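You operate a simulated robot arm through the tools that you are given. There is no shell and no other tool. Be economical: measure what you need, move in short steps, check, and stop when the job is done.

The job below is to be done with a simulated two-armed robot. You get a single attempt, and the scene is never put back.

## Task
Carry the orange pack, tied, and the teal cup level to pick-up.
Fine: twist its top till the white tie shows; both ride on the grey tray, held by both hands, to the pick-up table. Set down upright: what you pick out.

It is judged by the outcome, as a careful person would: the job done as asked, and still so three seconds after it is handed in. It fails if anything else is knocked over, pushed out of place, dropped, spilled or broken.

## Robot
Two 7-joint arms with three-finger grippers on one trunk, on a base that drives. Base frame: it is fixed to the floor where the robot stands at the start and does not move with it; the origin is under the middle of the robot, x ahead of it, y to its left, z up; the surface under the hand at the start is at about z = 860. Lengths are in mm, angles in degrees, forces in N, time in s.
The left shoulder is at the start at [30, 124, 1008], the right one opposite. With the tool pointing down near the work surface each hand reaches from about 100 to 780 mm from the robot's upright axis, wherever it stands, measured 20 degrees to its own side. Places, roughly: frilled top of the orange pack [800, -200, 1000]; frilled top of the purple pack [800, -100, 1000]; frilled top of the teal pack [800, 0, 1000]; frilled top of the yellow pack [800, -300, 1000]; top of the pick-up table [600, -800, 800]; tray [500, 400, 900]. Payload 2.2 kg a hand.
The tool frame of a hand sits at the grasp point between the pads (the TCP): z along the fingers, y along the line on which they close. The tips reach 28 mm beyond it. Largest opening 102 mm; the body of the gripper starts 71 mm behind the TCP.
Orientation is that of the tool frame in the base frame, as [roll, pitch, yaw] about the fixed x, y, z axes, in that order (R = Rz(yaw) Ry(pitch) Rx(roll)). With the fingers straight down and closing along the base's y, the tool's x points along the base's -x, its y along +y and its z along -z.

## Interface
- The arms move only by the tool nudge_tool. It takes "left_deltas", "right_deltas" or both (then of equal length, played together; a hand with none holds still); each is text: rows parted by semicolons, each of 7 numbers parted by spaces: the finger opening in mm, from 0 to 102, then the shift along the tool's x, y, z in mm, then the turn, a rotation vector about the tool's x, y, z in degrees. In form: gripper tx ty tz wx wy wz; .... A call has 1 to 20 rows; each row shifts and turns the commanded pose from where the row before left it, along the tool's axes as they then stand. A row lasts 0.2 s, in which the tool goes at most 50 mm and 8.6 degrees; a call with a longer step from one row to the next is refused whole, and so is a gripper value outside its range. A pose out of reach is approached as far as the arm can. The call stops where the force on the tool passes 40 N (or 10 N more than at its start, if that is more) or the arm is blocked; 0.2 s more then pass. Each finger halts on what it meets, pressing with about 43 N; the grip force reading is that of the motor and also rises with nothing between the fingers. The clock runs only during rows and for 0.2 s after the last one: add rows that do not move to give the fingers time. It gives the time, the measured TCP pose, the force on the tool (base axes), the opening and the grip force at its end, in the units of the frame above (readings bear some noise), with the torque about the TCP (base axes, N m) and any sound that the robot's microphone picked up.
- Cameras (640 x 400 px; columns grow to the right, rows downward): "scene" is now at [50.8, 13.8, 1732.7]; the picture's right is [0.16, -0.99, 0.00], its down [-0.67, -0.11, -0.74] and it looks along [0.73, 0.12, -0.68] (base axes); focal length 259 px, centre (320, 200). "left" rides on the left gripper at [72, 38, -86] in its tool frame; the picture's right is [-0.47, 0.89, 0.00], its down [-0.60, -0.32, -0.73] and it looks along [-0.65, -0.34, 0.68] (tool axes); focal length 256 px, centre (320, 200). "right" rides on the right gripper at [69, 44, -86] in its tool frame; the picture's right is [-0.53, 0.85, 0.00], its down [-0.58, -0.36, -0.73] and it looks along [-0.62, -0.39, 0.68] (tool axes); focal length 256 px, centre (320, 200). There is no depth. A picture from a camera that has moved, and an enlarged one, comes with that camera's place and axes in the base frame and with its lens.
- get_image(camera): a new picture of that camera. It takes no simulated time.
- slide_trunk(by): slides the trunk up (or, below 0, down) by that many mm; the arms and the scene camera ride with it, the base frame stays. It gives what a move gives, with no picture.
- base_move(legs): drives the robot by 1 to 6 legs, each [ahead, left, turn to the left] in mm, mm and degrees, along the robot's own axes; the way and the turn of a leg run together, so that a leg with both is an arc; at most 1500 mm and 180 degrees a leg. The arms and the cameras ride along, it lands a little off, and it stops where it bumps. It gives what a move gives.
- aim_head(pan, tilt): turns the head with the scene camera to pan (to the left, within 143 degrees either way) and tilt (down, from -29 to 69), counted from straight ahead of the robot. It gives what a move gives.
- enlarge(camera, box): a new picture of the part [left, top, right, bottom] of that camera's present view, enlarged. It takes no simulated time.
- hand_in(): hands the job in; it is judged then, once.

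Work in short steps. Places have to be worked out from the pictures, the camera data and where the tool is seen: move nearer, look again, correct. Check each grasp and each placing, and mend what went wrong. You have 120 turns and 92 pictures in all, those below and enlarged ones among them. Open the grippers and draw the arms clear of the work before you hand the job in, unless the task says otherwise; then end with one line.

The tools are called after ">>>" as name(argument=value, ...) on one line, values as JSON. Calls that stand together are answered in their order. nudge_tool: Moves the arms, as the interface text tells. Its arguments: {"type":"object","properties":{"left_deltas":{"type":"string"},"right_deltas":{"type":"string"}},"required":[]} The other tools are called the same way: slide_trunk (by) slides the trunk up or down; base_move (legs) drives the base; aim_head (pan, tilt) turns the head that bears the scene camera; get_image (camera) takes a picture; enlarge (camera, box) takes an enlarged picture of a part of a camera's view; hand_in () hands the job in.

At the start:

```text
time: 0.0
left_tcp_pos: [548.7, 262.8, 1352.7]
left_orientation: [180.0, -0.1, -180.0]
left_force: [-0.6, -0.7, -0.1]
left_moment: [-0.01, 0.0, 0.0]
left_gripper_width: 101.9
left_finger_force: 0.0
right_tcp_pos: [386.8, -157.1, 1283.9]
right_orientation: [-180.0, -0.1, 179.9]
right_force: [0.2, 0.5, 0.4]
right_moment: [0.0, -0.01, -0.01]
right_gripper_width: 102.0
right_finger_force: 0.0
trunk travel left (down, up): [-250.0, 290.0]
robot x, y, heading: [-1.3, -1.8, 0.1]
head pan, tilt: [9.3, 42.6]
```

scene: 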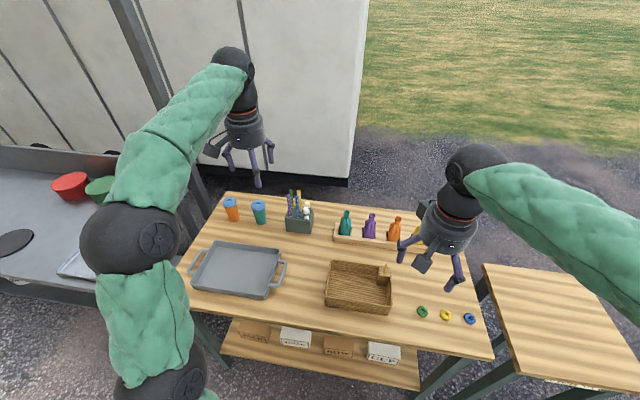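
right: 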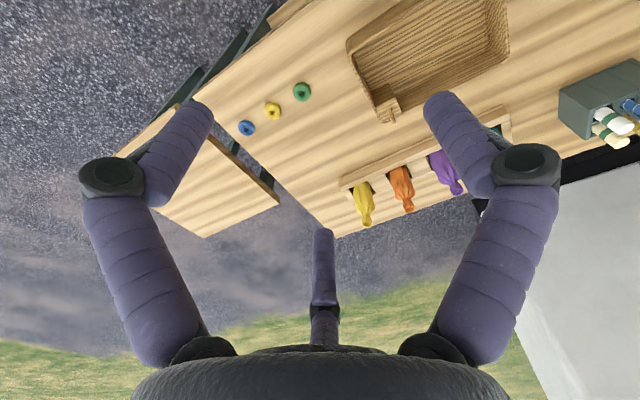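
left: 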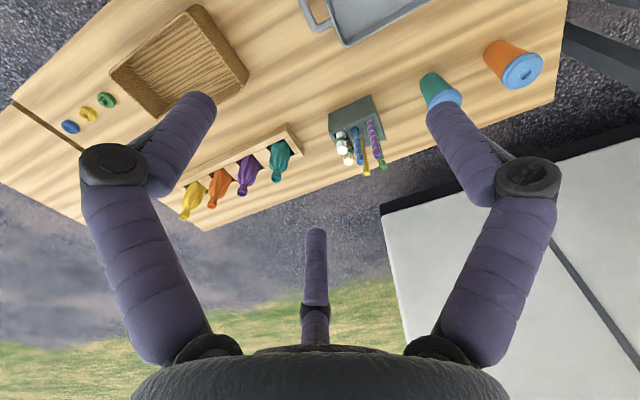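

The scene shows the tray on the left of the table, the cups behind it, the packs in a rack, and the pick-up table at right. I'll enlarge the important parts first.

>>> enlarge(camera="scene", box=[180, 170, 340, 310])

>>> enlarge(camera="scene", box=[300, 190, 460, 290])

>>> enlarge(camera="left", box=[150, 60, 390, 220])

```text
2.86 times, centred on (260, 240) of scene
camera zoom: at [50.8, 13.8, 1732.7], right [0.16, -0.99, 0.0], down [-0.67, -0.11, -0.74], along [0.73, 0.12, -0.68], focal length 740 px, centre (491, 86)
```

zoom: 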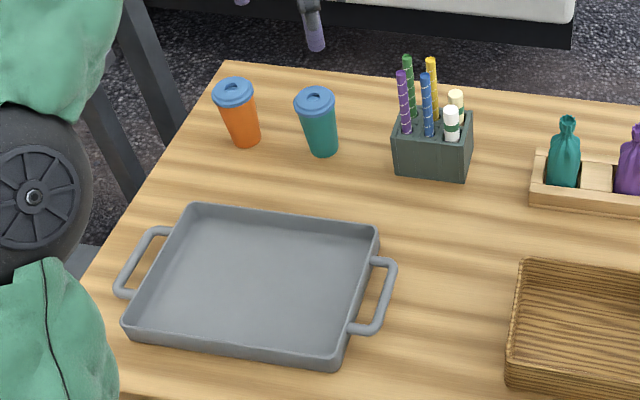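

```text
4.00 times, centred on (380, 240) of scene
camera zoom: at [50.8, 13.8, 1732.7], right [0.16, -0.99, 0.0], down [-0.67, -0.11, -0.74], along [0.73, 0.12, -0.68], focal length 1036 px, centre (80, 40)
```

zoom: 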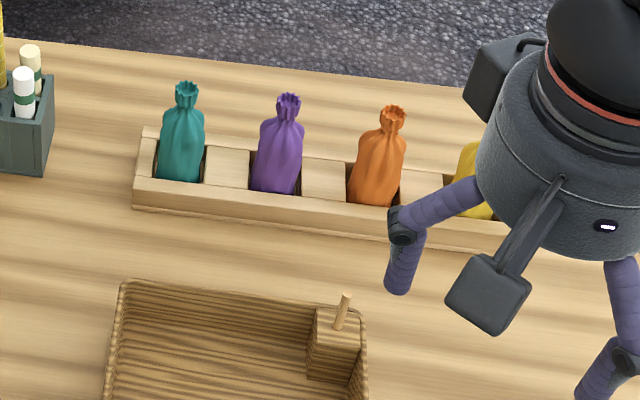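

```text
2.50 times, centred on (270, 140) of left
camera zoom: at [475.8, 301.2, 1439.5], right [0.47, 0.89, 0.0], down [0.6, -0.32, 0.73], along [0.65, -0.34, -0.68], focal length 640 px, centre (445, 350)
```

zoom: 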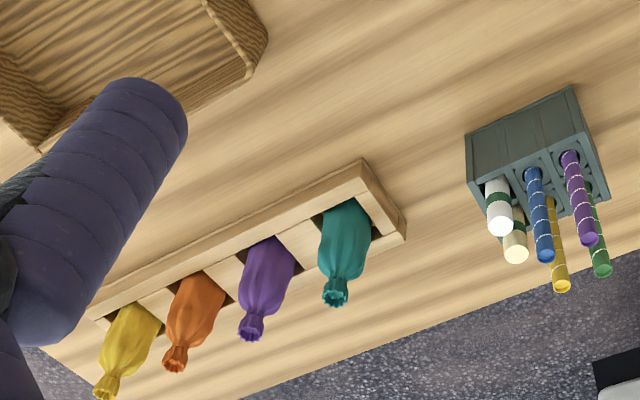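

Orange top is near [784,-174,998], the teal cup near [805,403], and the tray handles near y 232 and y 572 at x≈537. I'll look around to see the clearance left and right before driving.

>>> aim_head(pan=45, tilt=55)

>>> get_image(camera="scene")

>>> aim_head(pan=-45, tilt=50)

>>> get_image(camera="scene")

```text
time: 1.0
left_tcp_pos: [548.6, 261.5, 1353.5]
left_orientation: [-180.0, 0.0, -180.0]
left_force: [0.4, -0.1, 0.0]
left_moment: [-0.03, 0.04, 0.0]
left_gripper_width: 101.9
left_finger_force: 0.0
right_tcp_pos: [387.6, -157.4, 1285.0]
right_orientation: [180.0, 0.1, -179.9]
right_force: [0.0, 0.6, -0.9]
right_moment: [-0.02, 0.02, -0.02]
right_gripper_width: 101.9
right_finger_force: 0.0
trunk travel left (down, up): [-250.0, 290.0]
robot x, y, heading: [1.3, 1.5, -0.1]
head pan, tilt: [45.0, 55.0]
```

```text
85 pictures are left
camera scene: at [19.8, 51.3, 1715.9], right [0.71, -0.71, 0.0], down [-0.58, -0.58, -0.57], along [0.41, 0.41, -0.82], focal length 259 px, centre (320, 200)
```

scene: 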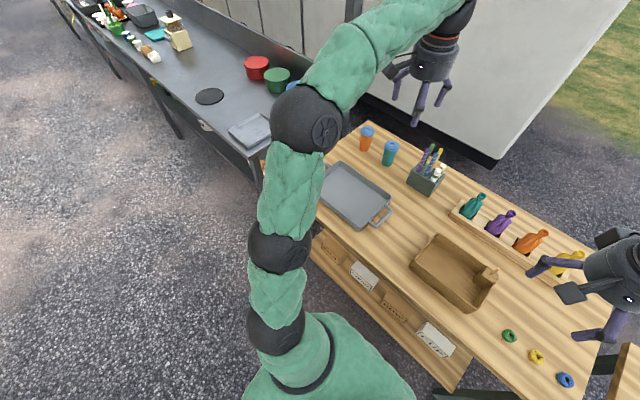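

```text
time: 2.7
left_tcp_pos: [547.9, 262.1, 1353.3]
left_orientation: [180.0, 0.0, -180.0]
left_force: [0.0, -0.1, 0.4]
left_moment: [0.01, 0.0, 0.04]
left_gripper_width: 101.8
left_finger_force: 0.1
right_tcp_pos: [387.3, -157.4, 1284.8]
right_orientation: [-179.9, 0.0, 179.9]
right_force: [0.9, 1.0, 0.2]
right_moment: [-0.01, -0.02, -0.01]
right_gripper_width: 102.0
right_finger_force: 0.1
trunk travel left (down, up): [-250.0, 290.0]
robot x, y, heading: [-2.8, 2.3, -0.2]
head pan, tilt: [-45.0, 50.0]
```

```text
84 pictures are left
camera scene: at [23.3, -54.1, 1722.4], right [-0.71, -0.71, 0.0], down [-0.54, 0.54, -0.64], along [0.45, -0.45, -0.77], focal length 259 px, centre (320, 200)
```

scene: 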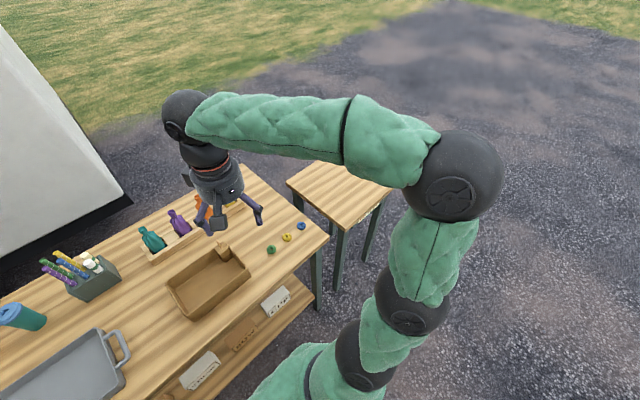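

The surroundings are clear for strafing, and the pick-up table's left edge is at y≈-555 and its front at x≈370. I'll look straight down to check the gap between the base and the table before driving ahead.

>>> aim_head(pan=0, tilt=69)

>>> get_image(camera="scene")

```text
time: 3.8
left_tcp_pos: [548.0, 262.0, 1353.7]
left_orientation: [-179.9, 0.0, 179.9]
left_force: [-0.8, 0.5, 0.2]
left_moment: [-0.01, 0.02, -0.03]
left_gripper_width: 102.1
left_finger_force: 0.1
right_tcp_pos: [386.8, -157.1, 1284.7]
right_orientation: [-180.0, 0.0, -180.0]
right_force: [-0.5, -0.1, -1.2]
right_moment: [-0.03, -0.02, 0.01]
right_gripper_width: 101.8
right_finger_force: 0.1
trunk travel left (down, up): [-250.0, 290.0]
robot x, y, heading: [-1.0, 0.1, -0.3]
head pan, tilt: [0.0, 68.8]
```

```text
83 pictures are left
camera scene: at [24.7, 0.3, 1700.5], right [0.0, -1.0, 0.0], down [-0.93, 0.0, -0.36], along [0.36, 0.0, -0.93], focal length 259 px, centre (320, 200)
```

scene: 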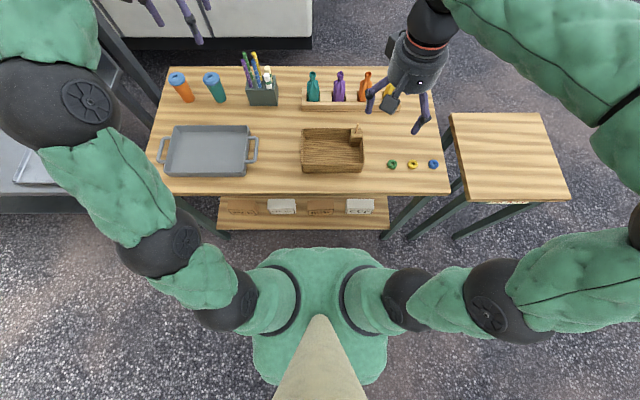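

The gap from the trunk skirt to the table is about 200 mm. I'll drive ahead 90 mm to bring the packs into reach.

>>> base_move(legs=[[90, 0, 0]])

```text
time: 4.9
left_tcp_pos: [640.0, 262.7, 1352.6]
left_orientation: [-179.9, -0.2, 179.9]
left_force: [-0.6, 0.4, -0.2]
left_moment: [0.01, 0.02, 0.01]
left_gripper_width: 102.1
left_finger_force: 0.0
right_tcp_pos: [480.3, -156.7, 1284.3]
right_orientation: [-180.0, -0.2, -180.0]
right_force: [0.5, 0.6, -0.4]
right_moment: [0.05, 0.04, -0.02]
right_gripper_width: 102.0
right_finger_force: 0.0
trunk travel left (down, up): [-250.0, 290.0]
robot x, y, heading: [92.3, -0.6, -0.3]
head pan, tilt: [0.0, 68.8]
```

The base is at x=92. I'll bring the right hand to about 120 mm above the orange top.

>>> nudge_tool(right_deltas="60 -38 -2 16 0 0 0; 60 -38 -2 16 0 0 0; 60 -38 -2 16 0 0 0; 60 -38 -2 16 0 0 0; 60 -38 -2 16 0 0 0; 60 -38 -2 16 0 0 0; 60 -38 -2 16 0 0 0; 60 -38 -3 16 0 0 0; 60 0 0 20 0 0 0; 60 0 0 16 0 0 0")

>>> get_image(camera="right")

>>> get_image(camera="left")

```text
time: 7.1
left_tcp_pos: [640.1, 263.1, 1353.9]
left_orientation: [-180.0, -0.1, -180.0]
left_force: [-0.3, -0.3, -0.6]
left_moment: [0.0, 0.04, -0.01]
left_gripper_width: 101.9
left_finger_force: 0.0
right_tcp_pos: [783.9, -175.3, 1120.5]
right_orientation: [-180.0, -0.1, 179.9]
right_force: [0.2, -0.5, -0.5]
right_moment: [0.02, 0.0, 0.04]
right_gripper_width: 59.7
right_finger_force: 0.0
trunk travel left (down, up): [-250.0, 290.0]
robot x, y, heading: [93.2, 6.6, -0.2]
head pan, tilt: [0.0, 68.8]
```

```text
82 pictures are left
camera right: at [714.5, -129.6, 1207.2], right [0.53, 0.85, 0.0], down [0.58, -0.36, 0.73], along [0.62, -0.39, -0.68], focal length 256 px, centre (320, 200)
```

right: 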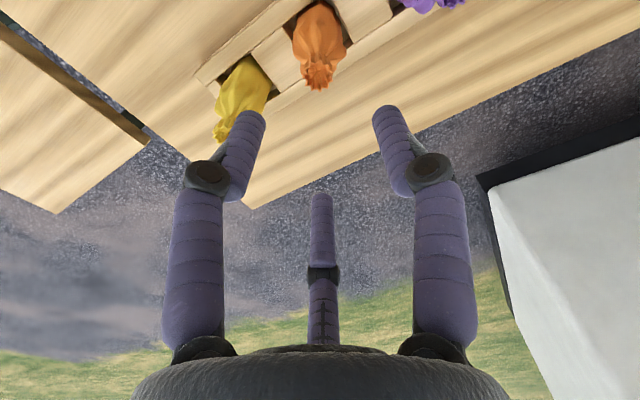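

```text
81 pictures are left
camera left: at [568.3, 301.2, 1439.0], right [0.46, 0.89, 0.0], down [0.6, -0.32, 0.73], along [0.65, -0.34, -0.68], focal length 256 px, centre (320, 200)
```

left: 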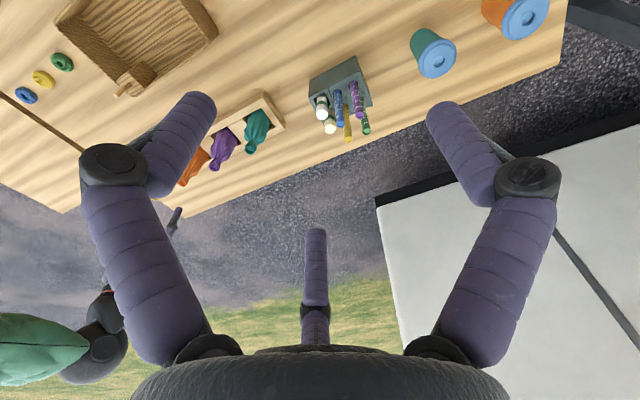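

The readout places the hand right over the orange top (~[787,-176]). I'll take a closer look at the frilled top from the right hand camera.

>>> enlarge(camera="right", box=[240, 0, 400, 100])

>>> enlarge(camera="scene", box=[290, 50, 450, 150])

```text
4.00 times, centred on (320, 50) of right
camera zoom: at [714.5, -129.6, 1207.2], right [0.53, 0.85, 0.0], down [0.58, -0.36, 0.73], along [0.62, -0.39, -0.68], focal length 1024 px, centre (320, 800)
```

zoom: 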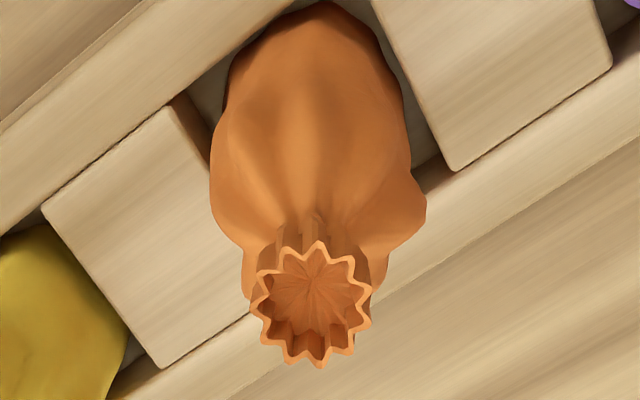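

```text
4.00 times, centred on (370, 100) of scene
camera zoom: at [117.4, 0.4, 1700.4], right [0.0, -1.0, 0.0], down [-0.93, 0.0, -0.36], along [0.36, 0.0, -0.93], focal length 1036 px, centre (120, 600)
```

zoom: 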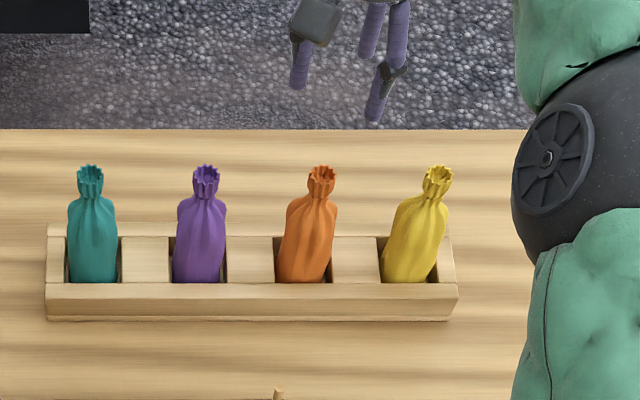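

The frill centre is at about [783,-174], its top at z≈998 and its diameter about 24 mm. I'll lower so the fingertips flank the frill, with the TCP at z≈994.

>>> nudge_tool(right_deltas="60 0 1 30 0 0 0; 60 0 0 30 0 0 0; 60 0 0 30 0 0 0; 60 0 0 20 0 0 0; 60 0 0 16 0 0 0; 60 0 0 0 0 0 0")

>>> get_image(camera="right")

>>> enlarge(camera="scene", box=[310, 40, 470, 140])

```text
time: 8.5
left_tcp_pos: [638.3, 262.9, 1353.1]
left_orientation: [180.0, 0.0, -180.0]
left_force: [0.6, 0.1, 0.0]
left_moment: [0.02, -0.01, 0.0]
left_gripper_width: 101.9
left_finger_force: 0.1
right_tcp_pos: [782.6, -172.4, 994.7]
right_orientation: [-180.0, -0.1, -179.9]
right_force: [0.8, 0.9, 0.7]
right_moment: [0.05, 0.03, -0.03]
right_gripper_width: 59.9
right_finger_force: 0.0
trunk travel left (down, up): [-250.0, 290.0]
robot x, y, heading: [90.2, 1.8, -0.2]
head pan, tilt: [0.0, 68.8]
```

```text
78 pictures are left
camera right: at [713.6, -128.1, 1082.0], right [0.53, 0.85, 0.0], down [0.58, -0.36, 0.73], along [0.62, -0.39, -0.68], focal length 256 px, centre (320, 200)
```

right: 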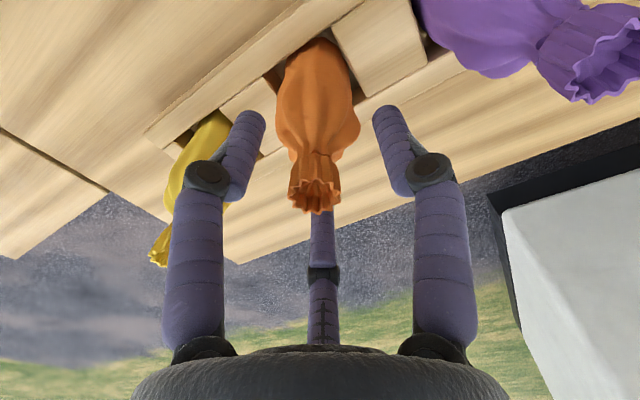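

```text
4.00 times, centred on (390, 90) of scene
camera zoom: at [116.1, 0.5, 1700.5], right [0.0, -1.0, 0.0], down [-0.93, 0.0, -0.36], along [0.36, 0.0, -0.93], focal length 1036 px, centre (40, 640)
```

zoom: 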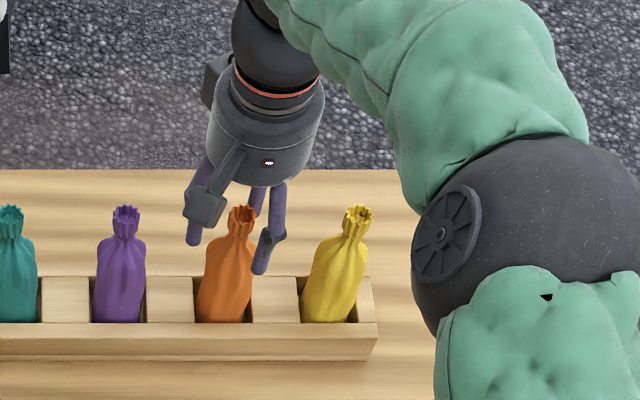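

The fingers straddle the frill, centred, with its top at z≈1000. I'll close and see the force.

>>> nudge_tool(right_deltas="40 0 0 0 0 0 0; 20 0 0 0 0 0 0; 10 0 0 0 0 0 0; 10 0 0 0 0 0 0")

>>> get_image(camera="right")

```text
time: 9.5
left_tcp_pos: [639.2, 263.5, 1352.7]
left_orientation: [-180.0, 0.0, 180.0]
left_force: [0.6, -0.2, 0.1]
left_moment: [0.0, -0.03, 0.02]
left_gripper_width: 101.9
left_finger_force: 0.1
right_tcp_pos: [784.2, -172.1, 995.5]
right_orientation: [-180.0, 0.1, -180.0]
right_force: [0.1, 0.3, -0.2]
right_moment: [-0.01, 0.04, -0.01]
right_gripper_width: 21.5
right_finger_force: 42.7
trunk travel left (down, up): [-250.0, 290.0]
robot x, y, heading: [91.0, 3.9, -0.1]
head pan, tilt: [0.0, 68.8]
```

```text
76 pictures are left
camera right: at [713.7, -128.2, 1082.0], right [0.53, 0.85, 0.0], down [0.58, -0.36, 0.73], along [0.62, -0.39, -0.68], focal length 256 px, centre (320, 200)
```

right: 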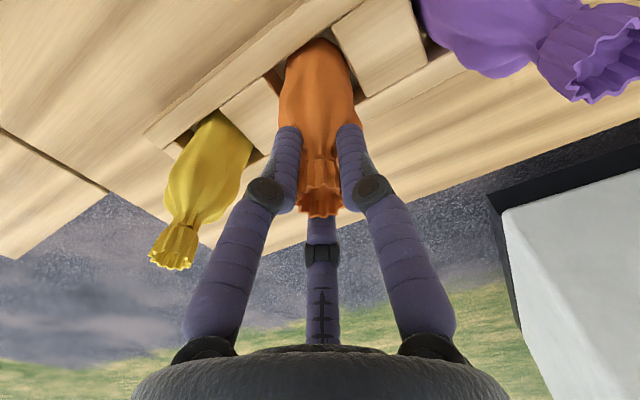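

Gripped at 21.5 mm. I'll twist about 69° to start, watching the moment reading, and look at the neck.

>>> nudge_tool(right_deltas="10 0 0 0 0 0 8.5; 10 0 0 0 0 0 8.5; 10 0 0 0 0 0 8.5; 10 0 0 0 0 0 8.5; 10 0 0 0 0 0 8.5; 10 0 0 0 0 0 8.5; 10 0 0 0 0 0 8.5; 10 0 0 0 0 0 8.5")

>>> get_image(camera="right")

>>> enlarge(camera="scene", box=[320, 60, 420, 140])

```text
time: 11.3
left_tcp_pos: [639.7, 263.1, 1353.2]
left_orientation: [-180.0, -0.1, 180.0]
left_force: [-0.4, -0.4, -0.1]
left_moment: [-0.01, 0.02, -0.02]
left_gripper_width: 101.9
left_finger_force: 0.0
right_tcp_pos: [783.6, -172.5, 994.6]
right_orientation: [-179.9, 0.0, 111.9]
right_force: [-0.1, -0.6, 0.6]
right_moment: [-0.06, -0.01, 0.0]
right_gripper_width: 20.8
right_finger_force: 42.7
trunk travel left (down, up): [-250.0, 290.0]
robot x, y, heading: [92.6, 3.1, 0.0]
head pan, tilt: [0.0, 68.8]
```

```text
75 pictures are left
camera right: at [797.5, -91.7, 1082.1], right [0.98, -0.18, 0.0], down [-0.12, -0.67, 0.73], along [-0.13, -0.72, -0.68], focal length 256 px, centre (320, 200)
```

right: 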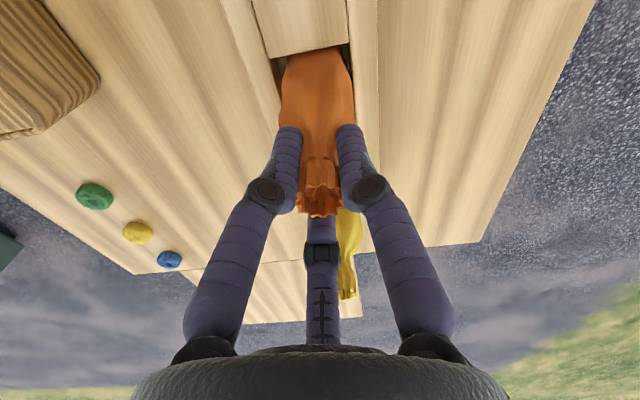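

```text
5.00 times, centred on (370, 100) of scene
camera zoom: at [116.4, 0.3, 1700.4], right [0.0, -1.0, 0.0], down [-0.93, 0.0, -0.36], along [0.36, 0.0, -0.93], focal length 1295 px, centre (70, 700)
```

zoom: 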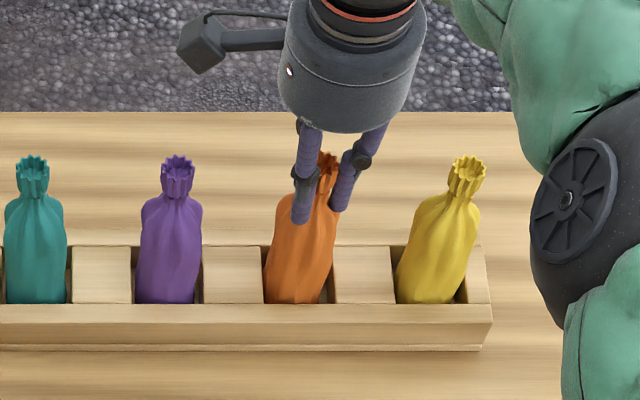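

No resistance, and the gathering narrowed slightly. Continue twisting the same way.

>>> nudge_tool(right_deltas="10 0 0 0 0 0 8.5; 10 0 0 0 0 0 8.5; 10 0 0 0 0 0 8.5; 10 0 0 0 0 0 8.5; 10 0 0 0 0 0 8.5; 10 0 0 0 0 0 8.5; 10 0 0 0 0 0 8.5; 10 0 0 0 0 0 8.5; 10 0 0 0 0 0 8.5; 10 0 0 0 0 0 8.5")

>>> get_image(camera="right")

```text
time: 13.5
left_tcp_pos: [638.4, 262.5, 1354.3]
left_orientation: [-179.9, 0.0, 180.0]
left_force: [-0.2, -0.9, 0.6]
left_moment: [0.01, 0.0, -0.02]
left_gripper_width: 102.1
left_finger_force: 0.0
right_tcp_pos: [782.9, -173.4, 994.2]
right_orientation: [-179.9, 0.0, 26.9]
right_force: [-2.9, -1.9, 0.1]
right_moment: [-0.23, 0.38, 0.04]
right_gripper_width: 20.5
right_finger_force: 42.6
trunk travel left (down, up): [-250.0, 290.0]
robot x, y, heading: [90.4, -0.9, -0.1]
head pan, tilt: [0.0, 68.8]
```

```text
73 pictures are left
camera right: at [863.6, -179.3, 1081.7], right [-0.09, -1.0, 0.0], down [-0.68, 0.06, 0.73], along [-0.73, 0.07, -0.68], focal length 256 px, centre (320, 200)
```

right: 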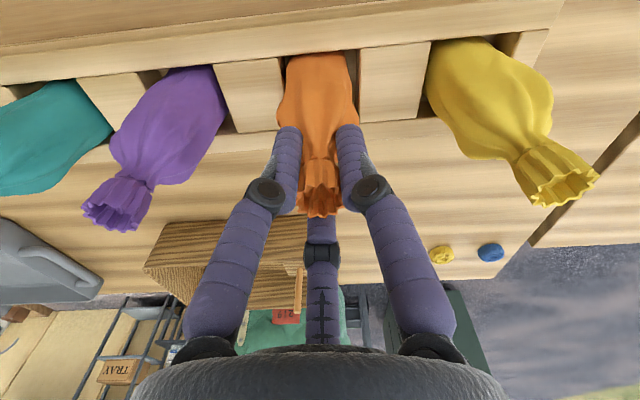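

Let me enlarge the neck to see whether the frill is twisting relative to the body.

>>> enlarge(camera="right", box=[250, 40, 390, 230])

>>> enlarge(camera="scene", box=[320, 60, 420, 140])

```text
2.11 times, centred on (320, 135) of right
camera zoom: at [863.6, -179.3, 1081.7], right [-0.09, -1.0, 0.0], down [-0.68, 0.06, 0.73], along [-0.73, 0.07, -0.68], focal length 539 px, centre (320, 337)
```

zoom: 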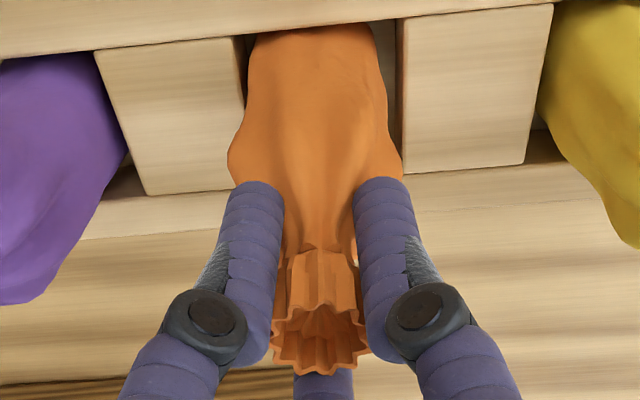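

```text
5.00 times, centred on (370, 100) of scene
camera zoom: at [116.0, 0.1, 1700.5], right [0.0, -1.0, 0.0], down [-0.93, 0.0, -0.36], along [0.36, 0.0, -0.93], focal length 1295 px, centre (70, 700)
```

zoom: 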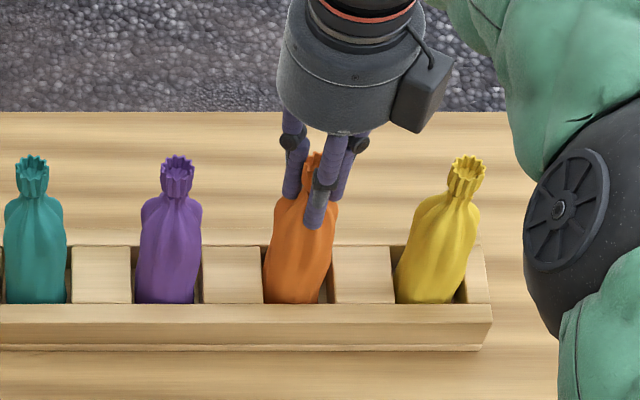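

The body stays put while the frill turns with the hand; no tie yet. I continue twisting.

>>> nudge_tool(right_deltas="10 0 0 0 0 0 8.5; 10 0 0 0 0 0 8.5; 10 0 0 0 0 0 8.5; 10 0 0 0 0 0 8.5; 10 0 0 0 0 0 8.5; 10 0 0 0 0 0 8.5; 10 0 0 0 0 0 8.5; 10 0 0 0 0 0 8.5; 10 0 0 0 0 0 8.5; 10 0 0 0 0 0 8.5")

>>> enlarge(camera="right", box=[220, 20, 420, 230])

```text
time: 14.1
left_tcp_pos: [639.9, 263.4, 1352.6]
left_orientation: [179.9, -0.1, -179.9]
left_force: [0.8, 0.0, -0.8]
left_moment: [-0.03, 0.04, 0.02]
left_gripper_width: 101.8
left_finger_force: 0.0
right_tcp_pos: [775.9, -169.9, 990.8]
right_orientation: [-179.3, 2.6, 16.2]
right_force: [-0.6, 1.3, 3.1]
right_moment: [0.33, 0.21, 0.03]
right_gripper_width: 21.6
right_finger_force: 43.4
right hand out of reach, approached as far as the arm can: row 2
trunk travel left (down, up): [-250.0, 290.0]
robot x, y, heading: [94.1, 2.2, 0.2]
head pan, tilt: [0.0, 68.8]
stopped in row 2 (right hand): the force on the tool passed its limit at 66 N (the readings are from after the stop); the commanded pose is now the measured one
```

```text
1.90 times, centred on (320, 125) of right
camera zoom: at [858.1, -191.8, 1075.1], right [-0.28, -0.96, 0.01], down [-0.62, 0.19, 0.76], along [-0.73, 0.2, -0.65], focal length 488 px, centre (320, 343)
```

zoom: 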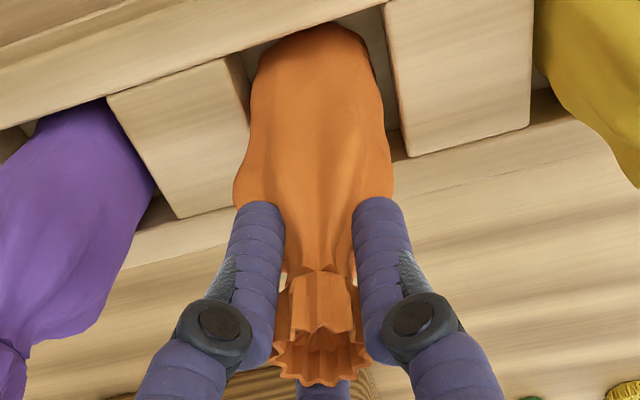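

The wrist limit was reached after about 160°. I'll release gently and look at whether the frill stays twisted.

>>> nudge_tool(right_deltas="40 0 0 0 0 0 0; 60 0 0 0 0 0 0; 60 0 0 0 0 0 0; 60 3 3 0 -0.7 2.6 0; 60 3 2 -20 0 0 0; 60 0 0 -20 0 0 0")

>>> get_image(camera="right")

>>> enlarge(camera="scene", box=[320, 60, 420, 140])

```text
time: 15.5
left_tcp_pos: [638.7, 261.9, 1352.4]
left_orientation: [-180.0, 0.0, 179.9]
left_force: [-0.2, 0.0, -0.1]
left_moment: [0.0, 0.0, -0.03]
left_gripper_width: 101.9
left_finger_force: 0.1
right_tcp_pos: [781.2, -171.4, 1031.1]
right_orientation: [-180.0, 0.0, 16.1]
right_force: [0.5, 0.0, 0.9]
right_moment: [0.03, 0.02, 0.0]
right_gripper_width: 60.0
right_finger_force: 0.1
trunk travel left (down, up): [-250.0, 290.0]
robot x, y, heading: [93.5, -0.3, 0.2]
head pan, tilt: [0.0, 68.8]
```

```text
69 pictures are left
camera right: at [860.1, -194.7, 1118.5], right [-0.28, -0.96, 0.0], down [-0.65, 0.19, 0.73], along [-0.7, 0.2, -0.68], focal length 256 px, centre (320, 200)
```

right: 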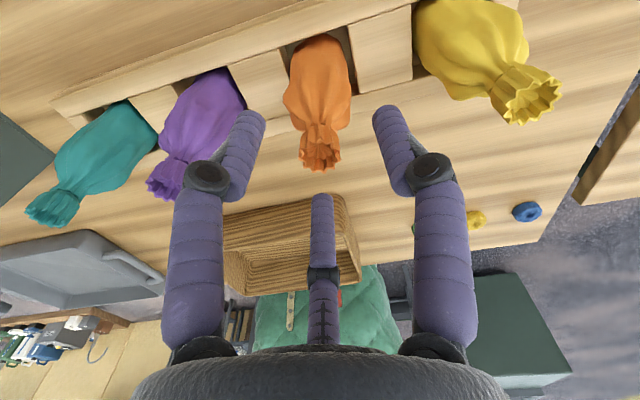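

```text
5.00 times, centred on (370, 100) of scene
camera zoom: at [116.0, 0.3, 1700.5], right [0.0, -1.0, 0.0], down [-0.93, 0.0, -0.36], along [0.36, 0.0, -0.93], focal length 1295 px, centre (70, 700)
```

zoom: 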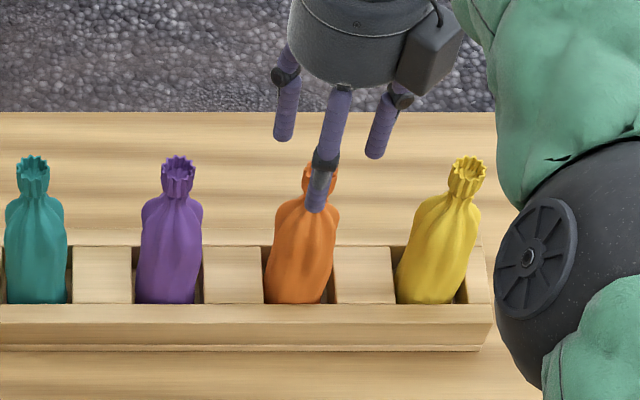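

I'll inspect the frill from this side.

>>> enlarge(camera="right", box=[260, 20, 380, 180])

```text
2.50 times, centred on (320, 100) of right
camera zoom: at [860.1, -194.7, 1118.5], right [-0.28, -0.96, 0.0], down [-0.65, 0.19, 0.73], along [-0.7, 0.2, -0.68], focal length 640 px, centre (320, 450)
```

zoom: 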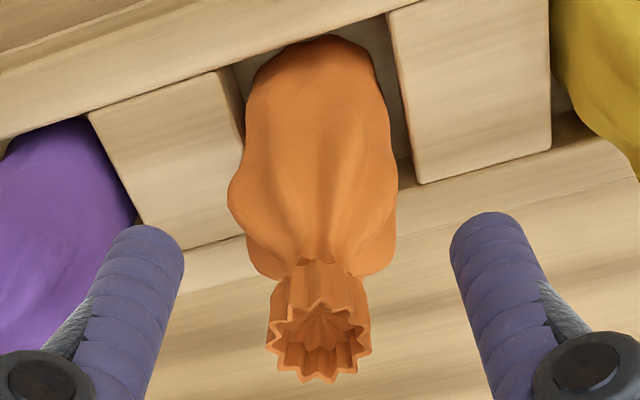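

No tie yet. I'll rotate the open hand back above the frill to the far end of its wrist range, to twist again in the same sense with a long stroke.

>>> nudge_tool(right_deltas="60 1 3 0 0 0 -8.4; 60 0 0 0 0 0 -8.5; 60 0 0 0 0 0 -8.5; 60 0 0 0 0 0 -8.5; 60 0 0 0 0 0 -8.5; 60 0 0 0 0 0 -8.5; 60 0 0 0 0 0 -8.5; 60 0 0 0 0 0 -8.5; 60 0 0 0 0 0 -8.5; 60 0 0 0 0 0 -8.5; 60 0 0 0 0 0 -8.5; 60 0 0 0 0 0 -8.5; 60 0 0 0 0 0 -8.5; 60 0 0 0 0 0 -8.5; 60 0 0 0 0 0 -8.5; 60 0 0 0 0 0 -8.5; 60 0 0 0 0 0 -8.5; 60 0 0 0 0 0 -8.5; 60 0 0 0 0 0 -8.5; 60 0 0 0 0 0 -8.5")

>>> nudge_tool(right_deltas="60 0 0 0 0 0 -8.5; 60 0 0 0 0 0 -8.5; 60 0 0 0 0 0 -8.5; 60 0 0 0 0 0 -8.5; 60 0 0 0 0 0 -8.5; 60 0 0 0 0 0 -8.5; 60 0 0 0 0 0 -8.5; 60 0 0 0 0 0 -8.5; 60 0 0 0 0 0 -8.5; 60 0 0 0 0 0 -8.5; 60 0 0 0 0 0 -8.5; 60 0 0 0 0 0 -8.5; 60 0 0 0 0 0 -8.5; 60 0 0 0 0 0 -8.5")

```text
time: 19.7
left_tcp_pos: [639.5, 261.7, 1354.7]
left_orientation: [-180.0, -0.1, -179.9]
left_force: [0.1, 0.1, 0.8]
left_moment: [0.03, 0.0, 0.02]
left_gripper_width: 101.9
left_finger_force: 0.1
right_tcp_pos: [784.4, -177.3, 1029.5]
right_orientation: [180.0, -0.2, -173.8]
right_force: [0.6, -0.4, 0.2]
right_moment: [0.02, -0.01, 0.02]
right_gripper_width: 60.3
right_finger_force: 0.1
trunk travel left (down, up): [-250.0, 290.0]
robot x, y, heading: [93.2, 1.7, -0.1]
head pan, tilt: [0.0, 68.8]
```

```text
time: 22.7
left_tcp_pos: [638.3, 261.8, 1353.6]
left_orientation: [-180.0, -0.1, -180.0]
left_force: [0.5, 0.2, 0.5]
left_moment: [0.0, 0.0, -0.01]
left_gripper_width: 101.9
left_finger_force: 0.1
right_tcp_pos: [783.7, -177.1, 1030.6]
right_orientation: [-180.0, 0.0, -54.7]
right_force: [0.5, 0.4, 0.6]
right_moment: [-0.01, -0.01, -0.02]
right_gripper_width: 59.9
right_finger_force: 0.0
trunk travel left (down, up): [-250.0, 290.0]
robot x, y, heading: [90.4, -0.0, 0.3]
head pan, tilt: [0.0, 68.8]
```

Centre is 3 mm off in y; I correct it, lower to z≈994, grip, and view before twisting.

>>> nudge_tool(right_deltas="60 -2.8 -2 12 0 0 0; 60 0 0 24 0 0 0; 40 0 0 0 0 0 0; 20 0 0 0 0 0 0; 10 0 0 0 0 0 0; 10 0 0 0 0 0 0")

>>> get_image(camera="right")

```text
time: 24.1
left_tcp_pos: [639.8, 263.0, 1353.8]
left_orientation: [180.0, 0.0, 179.9]
left_force: [-0.3, -0.5, -0.1]
left_moment: [-0.02, -0.02, -0.01]
left_gripper_width: 102.1
left_finger_force: 0.0
right_tcp_pos: [785.1, -174.6, 993.2]
right_orientation: [180.0, 0.0, -54.9]
right_force: [-0.7, -0.9, -0.6]
right_moment: [-0.05, 0.03, 0.0]
right_gripper_width: 25.0
right_finger_force: 43.5
trunk travel left (down, up): [-250.0, 290.0]
robot x, y, heading: [91.7, 0.0, 0.1]
head pan, tilt: [0.0, 68.8]
```

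```text
66 pictures are left
camera right: at [789.0, -254.9, 1080.3], right [-1.0, -0.05, 0.0], down [-0.03, 0.68, 0.73], along [-0.04, 0.73, -0.68], focal length 256 px, centre (320, 200)
```

right: 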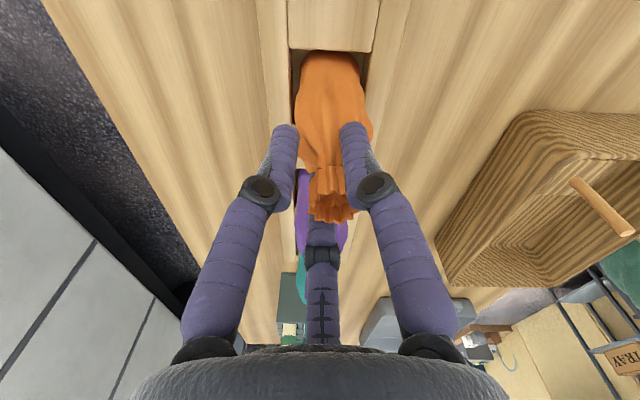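

Gripped (25 mm). Now twist 170° in the same sense as before.

>>> nudge_tool(right_deltas="10 0 0 0 0 0 8.5; 10 0 0 0 0 0 8.5; 10 0 0 0 0 0 8.5; 10 0 0 0 0 0 8.5; 10 0 0 0 0 0 8.5; 10 0 0 0 0 0 8.5; 10 0 0 0 0 0 8.5; 10 0 0 0 0 0 8.5; 10 0 0 0 0 0 8.5; 10 0 0 0 0 0 8.5; 10 0 0 0 0 0 8.5; 10 0 0 0 0 0 8.5; 10 0 0 0 0 0 8.5; 10 0 0 0 0 0 8.5; 10 0 0 0 0 0 8.5; 10 0 0 0 0 0 8.5; 10 0 0 0 0 0 8.5; 10 0 0 0 0 0 8.5; 10 0 0 0 0 0 8.5; 10 0 0 0 0 0 8.5")

>>> enlarge(camera="right", box=[220, 20, 420, 230])

```text
time: 28.3
left_tcp_pos: [639.6, 263.4, 1352.1]
left_orientation: [-180.0, -0.1, -179.9]
left_force: [-0.4, -0.3, -0.1]
left_moment: [0.0, 0.01, -0.01]
left_gripper_width: 102.1
left_finger_force: 0.1
right_tcp_pos: [784.3, -173.3, 994.8]
right_orientation: [180.0, 0.0, 135.0]
right_force: [-4.6, 0.0, -1.8]
right_moment: [0.02, 0.28, 0.31]
right_gripper_width: 21.2
right_finger_force: 43.0
trunk travel left (down, up): [-250.0, 290.0]
robot x, y, heading: [91.0, 2.8, -0.0]
head pan, tilt: [0.0, 68.8]
```

```text
1.90 times, centred on (320, 125) of right
camera zoom: at [765.3, -92.9, 1082.0], right [0.98, 0.22, 0.0], down [0.15, -0.67, 0.73], along [0.16, -0.71, -0.68], focal length 488 px, centre (320, 343)
```

zoom: 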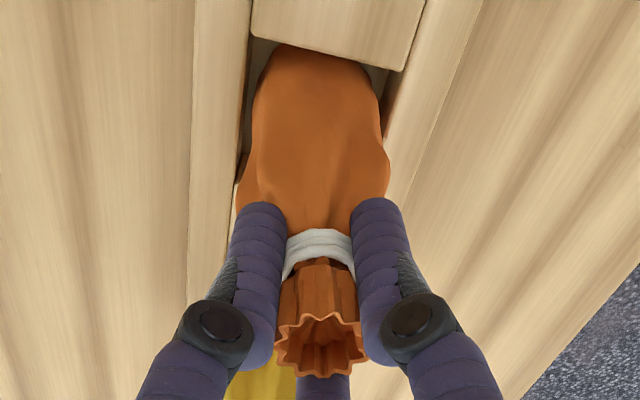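

The white tie shows around the neck, and the torque has risen, so I stop twisting. I'll lift the pack gently out of the rack by its tied neck.

>>> nudge_tool(right_deltas="10 0 0 0 0 0 0; 10 0 0 -10 0 0 0; 10 0 0 -15 0 0 0; 10 0 0 -20 0 0 0; 10 0 0 -20 0 0 0; 10 0 0 -20 0 0 0; 10 0 0 0 0 0 0")

>>> get_image(camera="right")

>>> enlarge(camera="scene", box=[320, 50, 420, 130])

```text
time: 29.9
left_tcp_pos: [639.4, 261.5, 1352.3]
left_orientation: [-180.0, -0.1, -179.9]
left_force: [0.0, 0.9, 0.6]
left_moment: [0.01, 0.03, -0.01]
left_gripper_width: 101.7
left_finger_force: 0.0
right_tcp_pos: [783.4, -174.7, 1079.8]
right_orientation: [-180.0, 0.0, 135.1]
right_force: [0.1, 0.5, -1.4]
right_moment: [0.01, -0.02, -0.03]
right_gripper_width: 20.6
right_finger_force: 43.0
trunk travel left (down, up): [-250.0, 290.0]
robot x, y, heading: [91.8, 3.7, 0.0]
head pan, tilt: [0.0, 68.8]
```

```text
64 pictures are left
camera right: at [764.8, -93.3, 1166.9], right [0.98, 0.22, 0.0], down [0.15, -0.67, 0.73], along [0.16, -0.71, -0.68], focal length 256 px, centre (320, 200)
```

right: 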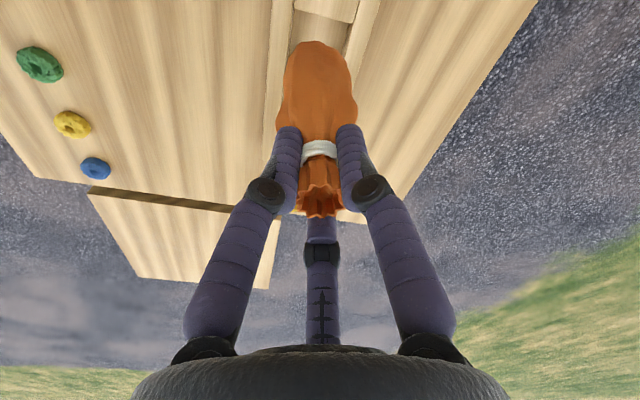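

```text
5.00 times, centred on (370, 90) of scene
camera zoom: at [117.1, 0.3, 1700.4], right [0.0, -1.0, 0.0], down [-0.93, 0.0, -0.36], along [0.36, 0.0, -0.93], focal length 1295 px, centre (70, 750)
```

zoom: 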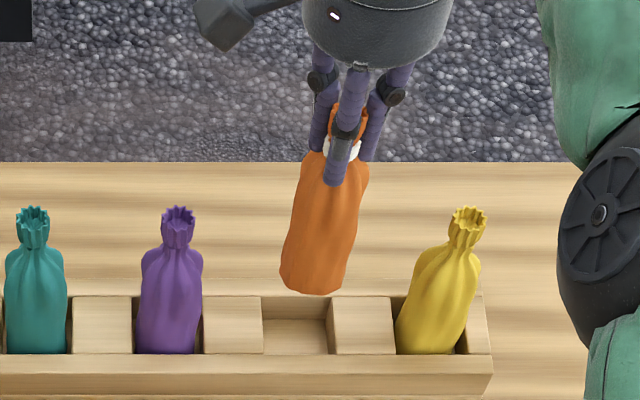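

The pack is out, hanging straight with its tie on. I'll raise it further, turn the hand back to yaw 180, then draw it toward the robot.

>>> nudge_tool(right_deltas="10 0 0 -25 0 0 -7.5; 10 0 0 -25 0 0 -7.5; 10 0 0 -25 0 0 -7.5; 10 0 0 -25 0 0 -7.5; 10 0 0 -25 0 0 -7.5; 10 0 0 -20 0 0 -7.5; 10 30 0 0 0 0 0; 10 35 5 0 0 0 0; 10 35 5 0 0 0 0; 10 35 5 0 0 0 0; 10 35 5 0 0 0 0; 10 35 5 0 0 0 0; 10 35 0 0 0 0 0; 10 0 0 0 0 0 0")

>>> base_move(legs=[[0, 330, 0]])

>>> get_image(camera="scene")

```text
time: 32.9
left_tcp_pos: [640.6, 263.7, 1352.9]
left_orientation: [-180.0, -0.1, 179.9]
left_force: [0.1, 1.0, -0.4]
left_moment: [-0.01, 0.02, 0.01]
left_gripper_width: 102.5
left_finger_force: 0.0
right_tcp_pos: [544.2, -147.0, 1223.9]
right_orientation: [-180.0, -0.1, -179.9]
right_force: [-0.3, -0.5, -1.8]
right_moment: [0.01, 0.02, 0.0]
right_gripper_width: 20.8
right_finger_force: 43.2
trunk travel left (down, up): [-250.0, 290.0]
robot x, y, heading: [89.8, -2.2, -0.1]
head pan, tilt: [0.0, 68.8]
```

```text
time: 35.1
left_tcp_pos: [638.4, 595.0, 1351.5]
left_orientation: [-179.9, -0.1, -179.8]
left_force: [0.3, -0.7, -1.1]
left_moment: [-0.06, 0.0, 0.01]
left_gripper_width: 102.3
left_finger_force: 0.0
right_tcp_pos: [542.6, 184.9, 1225.3]
right_orientation: [-180.0, -0.1, -179.8]
right_force: [0.3, 0.1, -1.2]
right_moment: [-0.05, -0.01, -0.02]
right_gripper_width: 20.9
right_finger_force: 42.9
trunk travel left (down, up): [-250.0, 290.0]
robot x, y, heading: [96.5, 326.1, 0.2]
head pan, tilt: [0.0, 68.8]
```

```text
62 pictures are left
camera scene: at [116.0, 331.5, 1700.5], right [0.0, -1.0, 0.0], down [-0.93, 0.0, -0.36], along [0.36, 0.0, -0.93], focal length 259 px, centre (320, 200)
```

scene: 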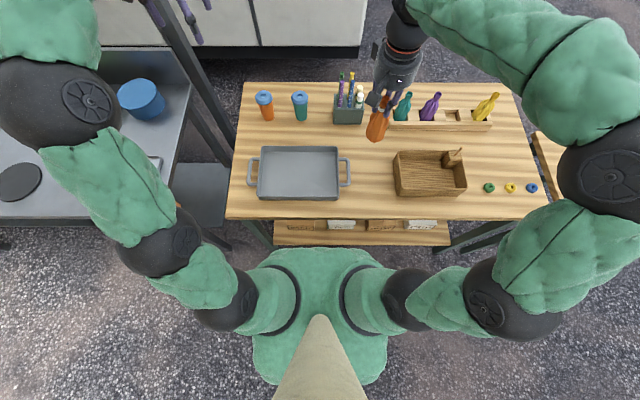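

The tray rim spans x 432–630, y 260–540, with handle bars near y≈237 and y≈575. I'll move the pack over [531, 345] and lower it to about 20 mm above the tray floor.

>>> nudge_tool(right_deltas="10 2 20 0 0 0 0; 10 2 30 0 0 0 0; 10 2 30 0 0 0 0; 10 2 30 0 0 0 0; 10 2 30 0 0 0 0; 10 1 20 0 0 0 0; 10 0 0 35 0 0 0; 10 0 0 40 0 0 0; 10 0 0 40 0 0 0; 10 0 0 40 0 0 0; 10 0 0 30 0 0 0; 10 0 0 20 0 0 0; 10 0 0 0 0 0 0")

>>> get_image(camera="scene")

>>> get_image(camera="right")

```text
time: 37.9
left_tcp_pos: [638.3, 594.0, 1351.7]
left_orientation: [179.9, 0.0, -179.8]
left_force: [-0.1, 0.6, 0.4]
left_moment: [0.02, 0.02, 0.02]
left_gripper_width: 101.9
left_finger_force: 0.0
right_tcp_pos: [531.2, 344.6, 1020.5]
right_orientation: [-180.0, 0.0, -179.8]
right_force: [-0.3, -0.2, -1.9]
right_moment: [-0.03, 0.0, 0.01]
right_gripper_width: 20.6
right_finger_force: 42.9
trunk travel left (down, up): [-250.0, 290.0]
robot x, y, heading: [88.7, 331.3, 0.0]
head pan, tilt: [0.0, 68.8]
```

```text
61 pictures are left
camera scene: at [115.8, 330.4, 1700.5], right [0.0, -1.0, 0.0], down [-0.93, 0.0, -0.36], along [0.36, 0.0, -0.93], focal length 259 px, centre (320, 200)
```

scene: 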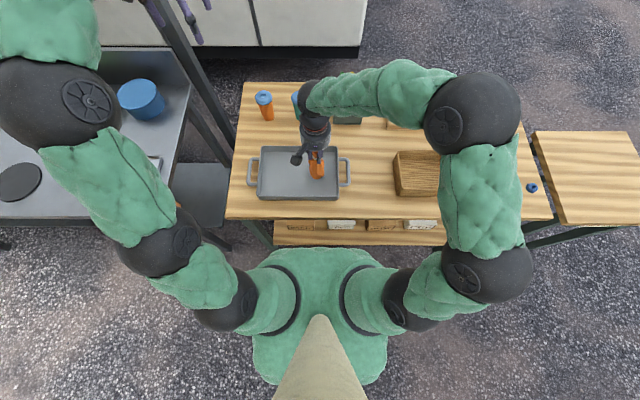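

```text
60 pictures are left
camera right: at [462.5, 388.4, 1108.0], right [0.53, 0.85, 0.0], down [0.58, -0.36, 0.73], along [0.62, -0.39, -0.68], focal length 256 px, centre (320, 200)
```

right: 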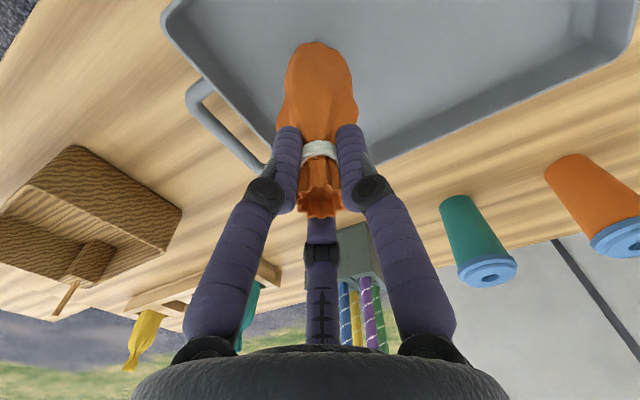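

The pack hangs over the tray's right half. I lower it in small steps until it touches.

>>> nudge_tool(right_deltas="10 0 0 10 0 0 0; 10 0 0 8 0 0 0; 10 0 0 4 0 0 0; 10 0 0 2 0 0 0; 10 0 0 0 0 0 0")

>>> enlarge(camera="scene", box=[240, 130, 360, 210])

```text
time: 39.1
left_tcp_pos: [637.6, 594.3, 1352.9]
left_orientation: [-179.9, 0.0, -179.8]
left_force: [0.5, -0.5, -0.3]
left_moment: [0.0, -0.01, 0.02]
left_gripper_width: 101.9
left_finger_force: 0.0
right_tcp_pos: [531.4, 343.6, 994.6]
right_orientation: [-180.0, 0.0, -179.8]
right_force: [-0.3, 0.2, -1.5]
right_moment: [0.02, -0.01, -0.02]
right_gripper_width: 20.8
right_finger_force: 43.3
trunk travel left (down, up): [-250.0, 290.0]
robot x, y, heading: [88.8, 328.7, 0.2]
head pan, tilt: [0.0, 68.8]
```

```text
5.00 times, centred on (300, 170) of scene
camera zoom: at [116.0, 330.4, 1700.5], right [0.0, -1.0, 0.0], down [-0.93, 0.0, -0.36], along [0.36, 0.0, -0.93], focal length 1295 px, centre (420, 350)
```

zoom: 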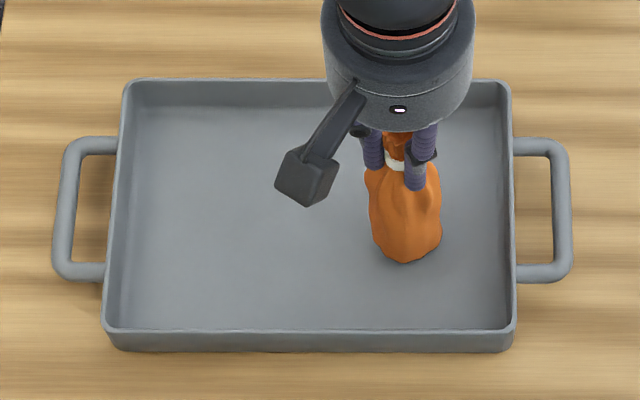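

Still hanging freely (-1.5 N). Lower on in 1.5–2 mm steps.

>>> nudge_tool(right_deltas="10 0 0 2 0 0 0; 10 0 0 2 0 0 0; 10 0 0 1 0 0 0; 10 0 0 0 0 0 0")

```text
time: 40.1
left_tcp_pos: [638.8, 595.4, 1352.9]
left_orientation: [-179.9, -0.1, -179.9]
left_force: [0.5, 0.0, 0.2]
left_moment: [0.0, 0.0, 0.0]
left_gripper_width: 102.0
left_finger_force: 0.0
right_tcp_pos: [531.9, 343.3, 990.4]
right_orientation: [-180.0, 0.0, -179.8]
right_force: [0.0, -1.1, -1.2]
right_moment: [0.0, -0.01, -0.02]
right_gripper_width: 20.6
right_finger_force: 42.8
trunk travel left (down, up): [-250.0, 290.0]
robot x, y, heading: [90.3, 328.9, 0.3]
head pan, tilt: [0.0, 68.8]
```

>>> nudge_tool(right_deltas="10 0 0 1.5 0 0 0; 10 0 0 1.5 0 0 0; 10 0 0 0 0 0 0")

```text
time: 40.9
left_tcp_pos: [637.3, 592.5, 1352.5]
left_orientation: [180.0, 0.0, -179.8]
left_force: [-0.1, 0.1, 0.2]
left_moment: [0.02, 0.01, 0.02]
left_gripper_width: 102.2
left_finger_force: 0.1
right_tcp_pos: [532.2, 342.6, 989.3]
right_orientation: [179.9, 0.2, -179.8]
right_force: [-0.5, -3.4, 19.2]
right_moment: [0.28, 0.08, 0.03]
right_gripper_width: 20.9
right_finger_force: 42.7
trunk travel left (down, up): [-250.0, 290.0]
robot x, y, heading: [94.4, 331.1, 0.2]
head pan, tilt: [0.0, 68.8]
```

Contact (19 N up). I ease up 1 mm, open, and rise.

>>> nudge_tool(right_deltas="10 0 0 -1.5 0 0 0; 25 0 0 0 0 0 0; 40 0 0 0 0 0 0; 60 0 0 0 0 0 0; 60 0 0 -10 0 0 0; 60 0 0 -30 0 0 0; 60 0 0 -40 0 0 0; 60 0 0 -40 0 0 0")

>>> get_image(camera="right")

```text
time: 42.7
left_tcp_pos: [638.2, 594.9, 1353.4]
left_orientation: [180.0, 0.0, -179.7]
left_force: [-0.6, -0.5, 0.1]
left_moment: [0.01, 0.02, 0.0]
left_gripper_width: 101.9
left_finger_force: 0.0
right_tcp_pos: [530.3, 341.5, 1109.8]
right_orientation: [179.9, -0.1, -179.8]
right_force: [-0.3, 0.5, 0.0]
right_moment: [-0.04, 0.0, 0.03]
right_gripper_width: 60.2
right_finger_force: 0.1
trunk travel left (down, up): [-250.0, 290.0]
robot x, y, heading: [90.8, 331.0, 0.4]
head pan, tilt: [0.0, 68.8]
```

```text
58 pictures are left
camera right: at [462.0, 387.1, 1196.9], right [0.53, 0.85, 0.0], down [0.58, -0.36, 0.73], along [0.62, -0.39, -0.68], focal length 256 px, centre (320, 200)
```

right: 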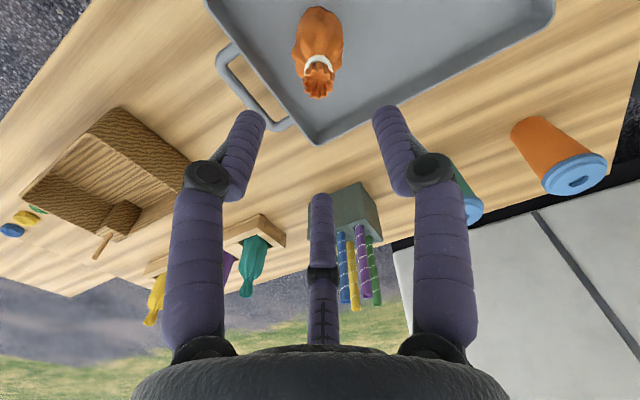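

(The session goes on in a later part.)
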